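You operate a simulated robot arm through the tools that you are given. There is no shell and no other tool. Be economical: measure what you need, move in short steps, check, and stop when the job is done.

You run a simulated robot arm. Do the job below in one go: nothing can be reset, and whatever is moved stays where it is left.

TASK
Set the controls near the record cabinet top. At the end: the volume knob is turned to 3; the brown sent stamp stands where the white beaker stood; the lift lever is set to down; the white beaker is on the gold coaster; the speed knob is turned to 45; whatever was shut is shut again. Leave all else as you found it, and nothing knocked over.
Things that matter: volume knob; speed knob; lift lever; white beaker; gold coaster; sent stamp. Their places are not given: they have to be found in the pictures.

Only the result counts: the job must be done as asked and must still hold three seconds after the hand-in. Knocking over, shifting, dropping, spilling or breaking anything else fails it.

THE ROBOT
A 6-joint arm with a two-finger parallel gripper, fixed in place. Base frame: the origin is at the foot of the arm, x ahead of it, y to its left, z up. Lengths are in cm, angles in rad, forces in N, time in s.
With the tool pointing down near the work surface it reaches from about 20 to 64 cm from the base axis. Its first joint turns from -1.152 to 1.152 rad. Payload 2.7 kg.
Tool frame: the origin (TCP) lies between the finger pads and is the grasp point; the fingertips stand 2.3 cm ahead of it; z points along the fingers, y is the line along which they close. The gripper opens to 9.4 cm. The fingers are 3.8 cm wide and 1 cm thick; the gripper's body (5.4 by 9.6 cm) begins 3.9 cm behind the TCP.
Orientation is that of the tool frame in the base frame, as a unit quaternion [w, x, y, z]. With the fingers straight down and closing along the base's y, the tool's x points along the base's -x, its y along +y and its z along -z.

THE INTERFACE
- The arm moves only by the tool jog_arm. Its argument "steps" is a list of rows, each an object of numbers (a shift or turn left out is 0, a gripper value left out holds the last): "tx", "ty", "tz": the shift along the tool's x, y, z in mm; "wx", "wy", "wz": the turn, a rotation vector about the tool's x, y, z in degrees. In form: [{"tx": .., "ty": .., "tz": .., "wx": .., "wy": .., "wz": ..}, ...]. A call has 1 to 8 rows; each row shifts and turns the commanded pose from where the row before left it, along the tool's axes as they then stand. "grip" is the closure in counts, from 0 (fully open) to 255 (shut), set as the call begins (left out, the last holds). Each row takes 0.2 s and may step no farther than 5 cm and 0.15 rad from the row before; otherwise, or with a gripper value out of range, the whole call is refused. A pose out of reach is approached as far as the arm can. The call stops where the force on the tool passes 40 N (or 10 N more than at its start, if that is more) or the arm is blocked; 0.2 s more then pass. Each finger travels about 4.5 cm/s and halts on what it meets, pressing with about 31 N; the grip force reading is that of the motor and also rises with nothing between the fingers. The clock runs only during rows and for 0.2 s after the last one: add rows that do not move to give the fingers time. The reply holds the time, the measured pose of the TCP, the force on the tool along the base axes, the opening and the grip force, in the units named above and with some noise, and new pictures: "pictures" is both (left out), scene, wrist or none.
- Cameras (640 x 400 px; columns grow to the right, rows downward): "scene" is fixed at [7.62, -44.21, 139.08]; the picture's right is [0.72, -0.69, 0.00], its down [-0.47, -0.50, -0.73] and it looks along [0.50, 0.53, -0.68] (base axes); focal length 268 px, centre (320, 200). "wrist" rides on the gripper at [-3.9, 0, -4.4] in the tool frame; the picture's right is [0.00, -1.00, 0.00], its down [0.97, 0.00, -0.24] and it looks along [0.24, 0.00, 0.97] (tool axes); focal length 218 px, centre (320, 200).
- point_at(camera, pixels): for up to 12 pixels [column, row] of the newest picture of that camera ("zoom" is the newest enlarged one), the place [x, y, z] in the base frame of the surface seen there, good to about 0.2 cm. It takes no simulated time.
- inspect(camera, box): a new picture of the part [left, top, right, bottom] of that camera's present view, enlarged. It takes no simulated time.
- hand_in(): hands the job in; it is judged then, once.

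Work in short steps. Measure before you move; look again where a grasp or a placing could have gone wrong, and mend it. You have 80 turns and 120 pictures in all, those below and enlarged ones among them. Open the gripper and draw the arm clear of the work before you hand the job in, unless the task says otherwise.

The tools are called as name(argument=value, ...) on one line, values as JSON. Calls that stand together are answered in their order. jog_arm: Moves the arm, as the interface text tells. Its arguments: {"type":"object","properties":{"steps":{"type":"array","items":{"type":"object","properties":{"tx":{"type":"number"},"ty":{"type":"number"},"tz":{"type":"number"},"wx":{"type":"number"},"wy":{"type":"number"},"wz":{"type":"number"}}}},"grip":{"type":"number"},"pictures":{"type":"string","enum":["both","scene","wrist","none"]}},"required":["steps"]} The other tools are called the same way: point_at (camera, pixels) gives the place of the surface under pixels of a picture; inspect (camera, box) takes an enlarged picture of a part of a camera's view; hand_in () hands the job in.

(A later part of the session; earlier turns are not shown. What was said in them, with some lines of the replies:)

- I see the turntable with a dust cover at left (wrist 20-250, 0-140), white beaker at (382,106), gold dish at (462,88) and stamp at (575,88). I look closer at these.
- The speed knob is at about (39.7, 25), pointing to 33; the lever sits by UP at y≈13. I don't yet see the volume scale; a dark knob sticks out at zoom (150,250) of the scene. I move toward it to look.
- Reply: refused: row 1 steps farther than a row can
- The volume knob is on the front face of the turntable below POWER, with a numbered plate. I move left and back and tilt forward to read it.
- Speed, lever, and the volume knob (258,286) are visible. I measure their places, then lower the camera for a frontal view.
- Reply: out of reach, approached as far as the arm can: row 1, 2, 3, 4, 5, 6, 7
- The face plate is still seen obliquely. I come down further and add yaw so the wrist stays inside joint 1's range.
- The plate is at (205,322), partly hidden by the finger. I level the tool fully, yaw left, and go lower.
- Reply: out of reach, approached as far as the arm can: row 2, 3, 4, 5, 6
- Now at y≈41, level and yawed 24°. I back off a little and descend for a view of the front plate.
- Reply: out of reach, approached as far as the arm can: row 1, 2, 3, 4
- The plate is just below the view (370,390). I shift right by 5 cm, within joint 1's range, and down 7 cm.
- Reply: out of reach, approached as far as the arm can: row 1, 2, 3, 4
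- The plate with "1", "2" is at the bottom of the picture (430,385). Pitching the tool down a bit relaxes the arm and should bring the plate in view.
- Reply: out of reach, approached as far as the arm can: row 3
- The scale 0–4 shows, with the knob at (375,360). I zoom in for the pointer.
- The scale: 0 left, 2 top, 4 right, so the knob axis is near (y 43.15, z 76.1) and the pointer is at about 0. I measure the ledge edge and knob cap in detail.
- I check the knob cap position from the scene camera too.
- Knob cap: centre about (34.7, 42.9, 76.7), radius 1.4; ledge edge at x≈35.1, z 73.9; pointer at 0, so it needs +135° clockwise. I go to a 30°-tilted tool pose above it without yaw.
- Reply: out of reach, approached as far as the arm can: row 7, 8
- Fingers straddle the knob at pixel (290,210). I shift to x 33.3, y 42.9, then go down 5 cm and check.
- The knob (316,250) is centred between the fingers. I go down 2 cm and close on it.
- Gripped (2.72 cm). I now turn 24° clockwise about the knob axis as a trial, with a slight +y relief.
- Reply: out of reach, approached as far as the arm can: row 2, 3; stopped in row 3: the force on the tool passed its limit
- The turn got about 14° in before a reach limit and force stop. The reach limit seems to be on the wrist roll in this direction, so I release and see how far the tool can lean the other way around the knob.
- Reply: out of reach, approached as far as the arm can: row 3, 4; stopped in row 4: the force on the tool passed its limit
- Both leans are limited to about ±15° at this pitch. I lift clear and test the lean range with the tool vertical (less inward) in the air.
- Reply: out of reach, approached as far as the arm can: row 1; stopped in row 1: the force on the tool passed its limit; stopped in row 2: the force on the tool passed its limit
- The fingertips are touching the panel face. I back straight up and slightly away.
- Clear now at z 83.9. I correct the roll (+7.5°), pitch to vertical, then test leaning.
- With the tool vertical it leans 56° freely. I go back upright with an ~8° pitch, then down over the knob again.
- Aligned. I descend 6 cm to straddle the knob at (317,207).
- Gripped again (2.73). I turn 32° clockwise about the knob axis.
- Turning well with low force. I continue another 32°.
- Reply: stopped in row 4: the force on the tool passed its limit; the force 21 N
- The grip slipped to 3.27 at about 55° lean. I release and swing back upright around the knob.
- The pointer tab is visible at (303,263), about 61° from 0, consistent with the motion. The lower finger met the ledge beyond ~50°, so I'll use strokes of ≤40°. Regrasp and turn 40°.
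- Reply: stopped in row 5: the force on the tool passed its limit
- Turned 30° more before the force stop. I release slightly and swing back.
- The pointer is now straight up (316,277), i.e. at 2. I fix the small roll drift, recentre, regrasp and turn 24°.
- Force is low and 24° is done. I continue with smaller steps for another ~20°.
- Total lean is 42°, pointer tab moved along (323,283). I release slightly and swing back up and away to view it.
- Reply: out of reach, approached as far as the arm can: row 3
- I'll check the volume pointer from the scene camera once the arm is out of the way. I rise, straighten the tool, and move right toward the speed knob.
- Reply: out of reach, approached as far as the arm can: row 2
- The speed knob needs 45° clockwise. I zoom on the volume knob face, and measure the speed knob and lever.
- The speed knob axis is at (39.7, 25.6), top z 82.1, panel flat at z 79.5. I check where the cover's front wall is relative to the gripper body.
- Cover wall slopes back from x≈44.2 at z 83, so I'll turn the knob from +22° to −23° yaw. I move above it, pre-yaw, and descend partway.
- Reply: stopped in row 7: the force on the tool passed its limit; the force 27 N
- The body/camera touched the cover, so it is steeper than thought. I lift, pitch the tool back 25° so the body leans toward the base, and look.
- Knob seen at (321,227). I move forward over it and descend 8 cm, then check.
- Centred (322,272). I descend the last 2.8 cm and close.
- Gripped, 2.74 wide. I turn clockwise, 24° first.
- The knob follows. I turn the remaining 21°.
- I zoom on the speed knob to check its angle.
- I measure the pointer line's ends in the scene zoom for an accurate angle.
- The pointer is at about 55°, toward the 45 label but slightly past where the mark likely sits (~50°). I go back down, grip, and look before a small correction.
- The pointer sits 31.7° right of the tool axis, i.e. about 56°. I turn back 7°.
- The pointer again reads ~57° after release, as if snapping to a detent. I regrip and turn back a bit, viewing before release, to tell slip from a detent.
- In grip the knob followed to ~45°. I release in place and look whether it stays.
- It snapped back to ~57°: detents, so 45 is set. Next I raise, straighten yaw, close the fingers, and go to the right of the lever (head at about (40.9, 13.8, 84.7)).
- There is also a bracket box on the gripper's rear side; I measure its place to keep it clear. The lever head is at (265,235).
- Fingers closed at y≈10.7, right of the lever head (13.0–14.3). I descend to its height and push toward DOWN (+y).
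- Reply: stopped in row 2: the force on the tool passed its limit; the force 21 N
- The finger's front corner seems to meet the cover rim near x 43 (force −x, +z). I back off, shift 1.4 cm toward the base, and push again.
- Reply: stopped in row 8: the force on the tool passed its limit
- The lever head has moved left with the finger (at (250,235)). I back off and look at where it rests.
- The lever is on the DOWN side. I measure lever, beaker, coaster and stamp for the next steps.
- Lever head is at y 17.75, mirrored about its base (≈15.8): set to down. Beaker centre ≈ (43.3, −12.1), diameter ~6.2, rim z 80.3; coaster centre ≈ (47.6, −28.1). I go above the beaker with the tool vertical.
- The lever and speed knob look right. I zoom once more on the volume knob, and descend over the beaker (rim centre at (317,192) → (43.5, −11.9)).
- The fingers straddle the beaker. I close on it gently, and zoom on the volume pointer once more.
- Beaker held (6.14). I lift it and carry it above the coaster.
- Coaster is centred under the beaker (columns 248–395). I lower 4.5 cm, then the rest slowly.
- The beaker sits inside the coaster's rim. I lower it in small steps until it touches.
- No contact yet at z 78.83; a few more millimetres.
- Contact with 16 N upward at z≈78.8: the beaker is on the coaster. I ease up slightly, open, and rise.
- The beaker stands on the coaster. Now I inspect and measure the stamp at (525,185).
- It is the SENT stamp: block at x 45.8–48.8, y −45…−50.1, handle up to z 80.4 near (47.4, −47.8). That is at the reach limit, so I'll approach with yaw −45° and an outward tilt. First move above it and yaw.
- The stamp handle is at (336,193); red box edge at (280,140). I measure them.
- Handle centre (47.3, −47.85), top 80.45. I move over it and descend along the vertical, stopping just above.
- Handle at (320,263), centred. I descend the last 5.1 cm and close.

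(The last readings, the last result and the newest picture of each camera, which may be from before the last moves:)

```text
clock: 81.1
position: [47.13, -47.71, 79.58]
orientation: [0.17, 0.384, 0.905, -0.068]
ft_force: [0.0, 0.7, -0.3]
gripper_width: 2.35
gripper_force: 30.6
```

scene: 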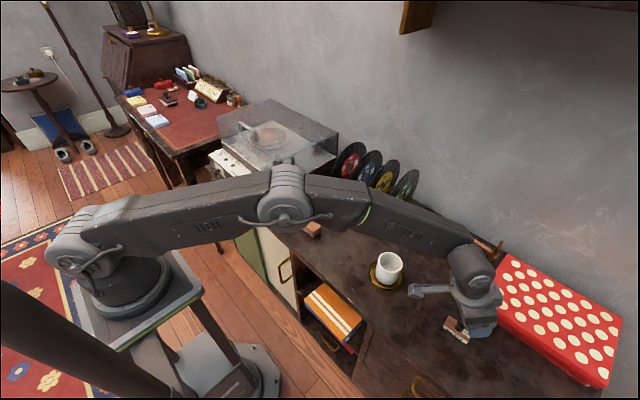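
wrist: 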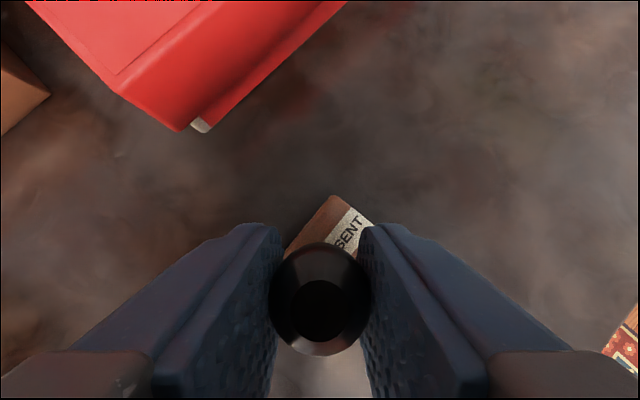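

Held (2.35). I lift straight up 11.5 cm, then start the carry.

jog_arm(steps=[{"tx": -7.4, "tz": -18.6}, {"tx": -14.8, "tz": -37.2}, {"tx": -14.8, "tz": -37.2}, {"tx": -5.5, "tz": -13.9}, {}], pictures="scene")

jog_arm(steps=[{"tx": 28.8, "ty": 25.1, "tz": -11.5}, {"tx": 28.8, "ty": 25.1, "tz": -11.5}, {"tx": 28.8, "ty": 25.1, "tz": -11.5}, {"tx": 28.8, "ty": 25.1, "tz": -11.5}, {"tx": 28.8, "ty": 25.1, "tz": -11.5}, {"tx": 28.8, "ty": 25.1, "tz": -11.5}, {"tx": 28.8, "ty": 25.1, "tz": -11.5}, {"tx": 28.8, "ty": 25.1, "tz": -11.5}], pictures="both")

```text
clock: 82.3
position: [47.17, -47.71, 91.1]
orientation: [0.171, 0.384, 0.905, -0.067]
ft_force: [-0.3, -0.5, -0.6]
gripper_width: 2.37
gripper_force: 31.2
```

scene: 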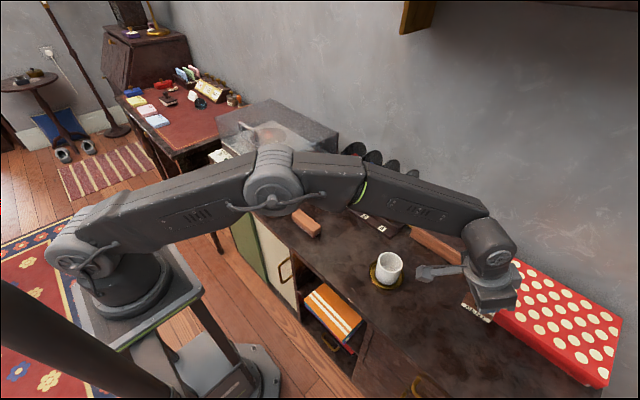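

```text
clock: 84.1
position: [44.36, -15.89, 91.51]
orientation: [0.171, 0.384, 0.905, -0.068]
ft_force: [-0.5, -0.2, -0.9]
gripper_width: 2.35
gripper_force: 30.8
```

scene: 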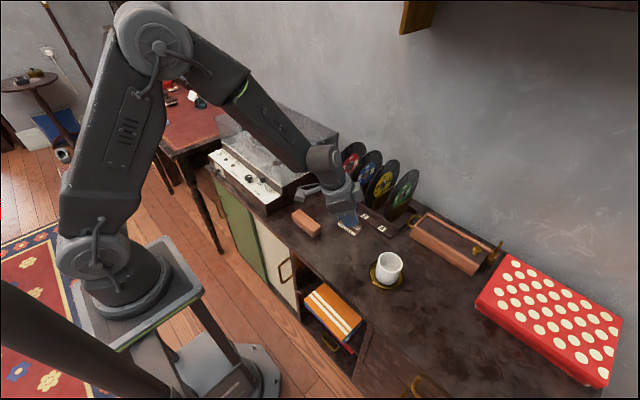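
wrist: 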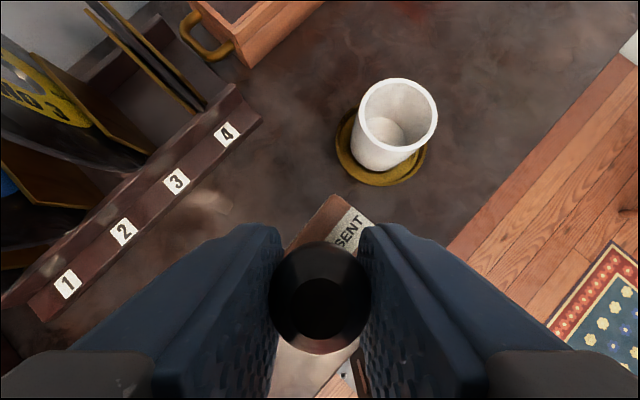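

Still held securely. I finish the shift to the beaker's old spot and lower.

jog_arm(steps=[{"tx": 32.2, "ty": 20.8, "tz": -12.8}, {}, {"tx": 14.4, "tz": 36.2}, {"tx": 14.4, "tz": 36.2}, {"tx": 10, "tz": 25}, {}], pictures="both")

```text
clock: 85.5
position: [43.4, -11.91, 80.9]
orientation: [0.172, 0.385, 0.904, -0.067]
ft_force: [0.2, -0.1, -1.4]
gripper_width: 2.35
gripper_force: 30.7
```

scene: 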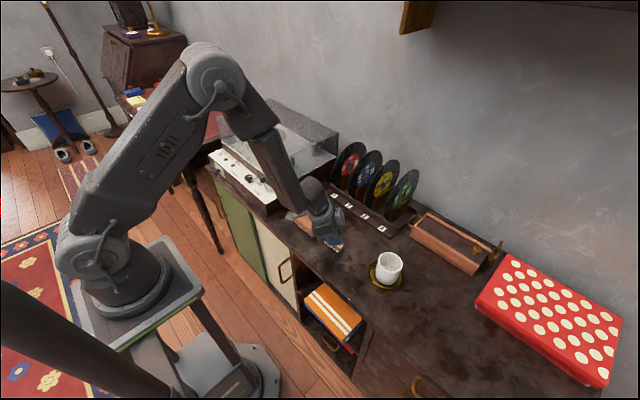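
wrist: 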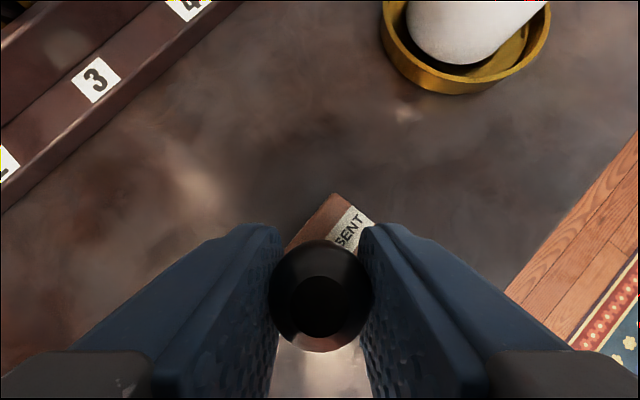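

At z 80.9; table contact expected near 79.5. I lower 1.1 cm, then by millimetres.

jog_arm(steps=[{"tx": 2, "tz": 5}, {"tx": 2, "tz": 5}, {}], pictures="none")

jog_arm(steps=[{"tx": 0.4, "tz": 0.9}, {"tx": 0.4, "tz": 0.9}, {}], pictures="none")

```text
clock: 86.3
position: [43.4, -11.8, 79.94]
orientation: [0.171, 0.384, 0.905, -0.068]
ft_force: [-0.2, 0.2, -0.4]
gripper_width: 2.35
gripper_force: 30.7
```

```text
clock: 87.1
position: [43.24, -11.96, 79.65]
orientation: [0.171, 0.384, 0.905, -0.068]
ft_force: [0.9, 0.1, -0.8]
gripper_width: 2.32
gripper_force: 31.2
```

No contact yet; 1–2 mm more.

jog_arm(steps=[{"tx": 0.4, "tz": 0.9}, {"tx": 0.3, "tz": 0.7}, {}], pictures="none")

```text
clock: 87.9
position: [43.36, -12.04, 79.53]
orientation: [0.171, 0.384, 0.905, -0.069]
ft_force: [0.0, 0.0, -0.4]
gripper_width: 2.35
gripper_force: 31.1
```

Still free at 79.5; another millimetre or two.

jog_arm(steps=[{"tx": 0.4, "tz": 0.9}, {}], pictures="none")

```text
clock: 88.5
position: [43.36, -11.87, 79.55]
orientation: [0.172, 0.384, 0.905, -0.069]
ft_force: [-2.0, 0.3, 6.2]
gripper_width: 2.32
gripper_force: 31.1
```

Contact (6 N). I open and rise straight up.

jog_arm(steps=[{}, {}, {}], grip=110, pictures="none")

jog_arm(steps=[{"tx": -9.5, "tz": -23.9}, {"tx": -14.8, "tz": -37.2}, {"tx": -14.8, "tz": -37.2}, {"tx": -10, "tz": -25}, {}], pictures="both")

```text
clock: 89.3
position: [43.47, -11.88, 79.33]
orientation: [0.171, 0.384, 0.905, -0.068]
ft_force: [0.6, -0.3, 0.7]
gripper_width: 5.34
gripper_force: 0.0
```

```text
clock: 90.5
position: [43.4, -12.1, 92.72]
orientation: [0.172, 0.384, 0.905, -0.068]
ft_force: [-0.8, 0.0, 0.3]
gripper_width: 5.36
gripper_force: 0.1
```

scene: 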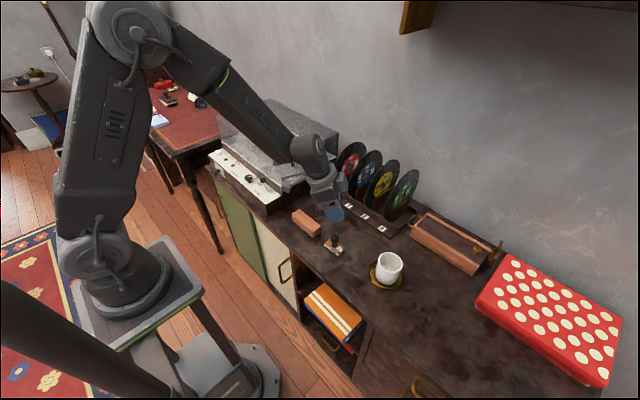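
wrist: 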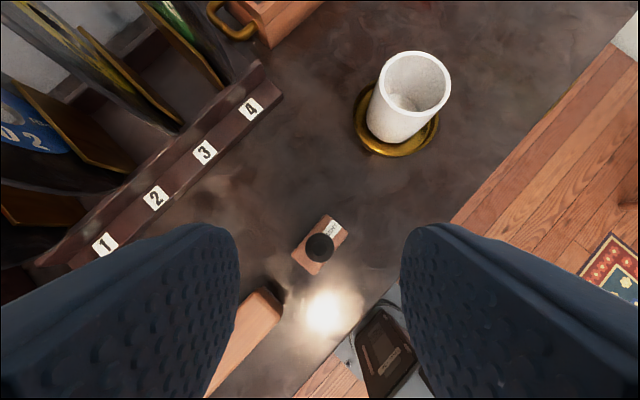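

The stamp stands upright at the beaker's old spot. Now I want a frontal check of the volume knob: first yaw back to straight and retreat.

jog_arm(steps=[{"tz": -30, "tx": 5}, {"wx": -2.78, "wz": -6.97}, {"wx": -2.78, "wz": -6.97}, {"wx": -2.78, "wz": -6.97}, {"wx": -2.78, "wz": -6.97}, {"wx": -2.78, "wz": -6.97}, {"wx": -2.78, "wz": -6.97}, {"tx": 40}], pictures="none")

jog_arm(steps=[{"tx": 35, "tz": -30}, {"tx": 20, "ty": 40}, {"ty": 45}, {"ty": 45}, {"ty": 45}, {"ty": 45}, {"ty": 45}, {"ty": 45}], pictures="none")

```text
clock: 92.3
position: [38.7, -10.98, 93.85]
orientation: [0.189, 0.009, 0.982, 0.005]
ft_force: [0.2, 0.7, -0.1]
gripper_width: 5.33
gripper_force: 0.0
```

```text
clock: 94.1
position: [32.94, 20.37, 95.14]
orientation: [0.189, 0.009, 0.982, 0.005]
ft_force: [-0.6, 0.4, -0.3]
gripper_width: 5.34
gripper_force: 0.0
```

I continue left with yaw +22° and pitch up for a frontal view of the plate.

jog_arm(steps=[{"ty": 42, "wx": -2.8, "wz": -7}, {"ty": 42, "wx": -2.8, "wz": -7}, {"ty": 42, "wx": -2.8, "wz": -7}, {"ty": 42, "wy": -8}, {"ty": 30, "wy": -8}, {"wy": -8}, {"wy": -8}, {"wy": -8}], pictures="both")

```text
clock: 95.9
position: [28.75, 39.47, 95.28]
orientation: [0.506, -0.158, 0.842, 0.102]
ft_force: [-0.8, 0.2, 0.1]
gripper_width: 5.33
gripper_force: 0.0
```

scene: 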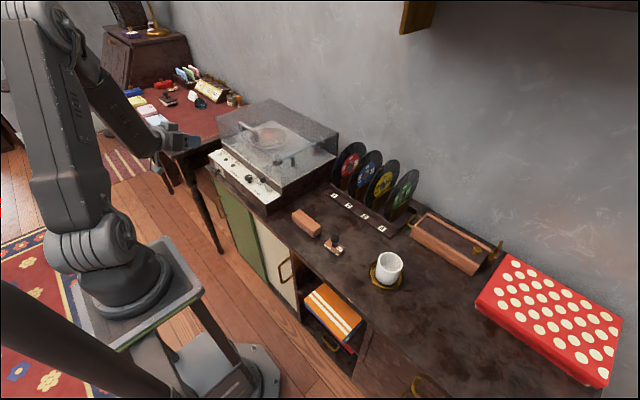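
wrist: 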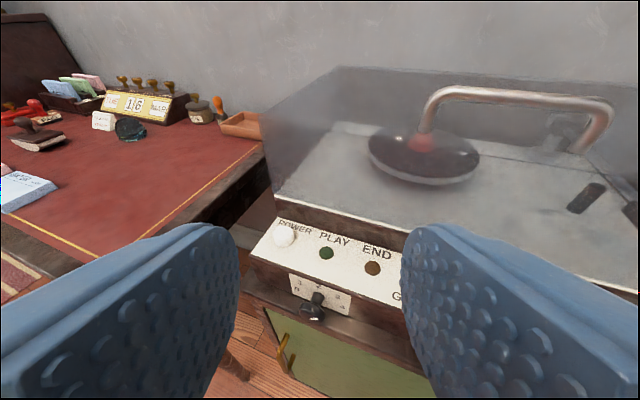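

The volume knob and plate are in view at (315,300). I zoom in.

inspect(camera="wrist", box=[285, 268, 357, 328])

point_at(camera="zoom", pixels=[[320, 200], [330, 210]])

```text
6.67 times, centred on (321, 298) of wrist
```

zoom: 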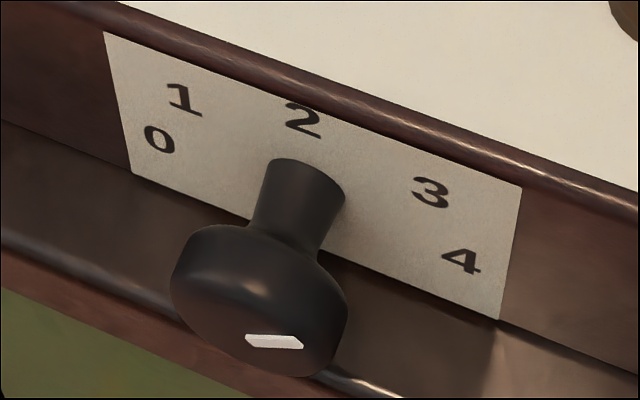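

```text
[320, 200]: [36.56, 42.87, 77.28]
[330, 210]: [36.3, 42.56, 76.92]
```

The volume pointer is at ~143°, at 3 (0 is left, 4 is right). Everything else in the scene is in place; I open the gripper and draw the arm up and away.

jog_arm(steps=[{"tz": -20, "tx": -30}, {"tx": -40}, {"tx": -40}, {}, {}], grip=0, pictures="scene")

inspect(camera="scene", box=[190, 100, 430, 300])

```text
clock: 97.1
position: [31.86, 40.46, 105.75]
orientation: [0.505, -0.157, 0.843, 0.102]
ft_force: [0.3, 0.3, 0.7]
gripper_width: 9.41
gripper_force: 0.0
```

scene: 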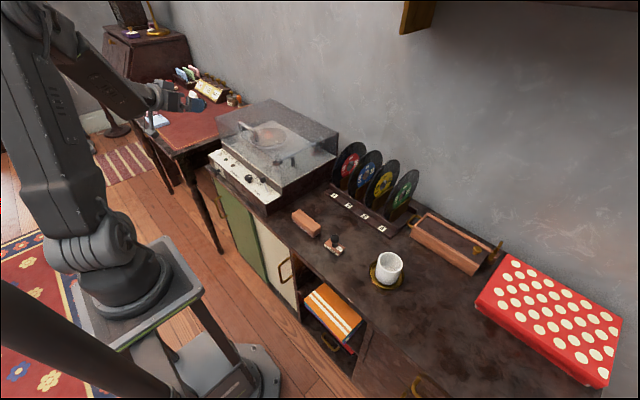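

```text
2.00 times, centred on (310, 200) of scene
5 turns are left
```

zoom: 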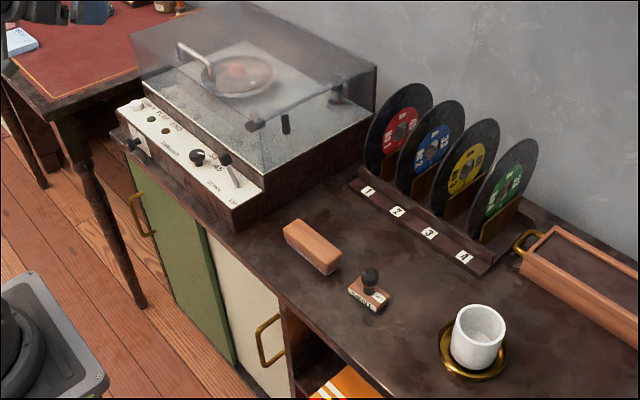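

All goals are in place and the arm is clear, so I hand in.

hand_in()

```text
The job is handed in.
```

I handed the job in with every item set. In the last pictures:
- **Volume knob:** it points at 3.
- **Speed knob:** it points at the 45 label.
- **Lift lever:** it is down.
- **White beaker:** it stands on the gold coaster.
- **Sent stamp:** it stands upright where the beaker was.

I opened nothing, so there was nothing to shut again. The gripper and fingers touched the turntable's dust cover and front panel a few times while I set the controls. Each time the arm stopped at its force limit, and the turntable looks unmoved in the last pictures.
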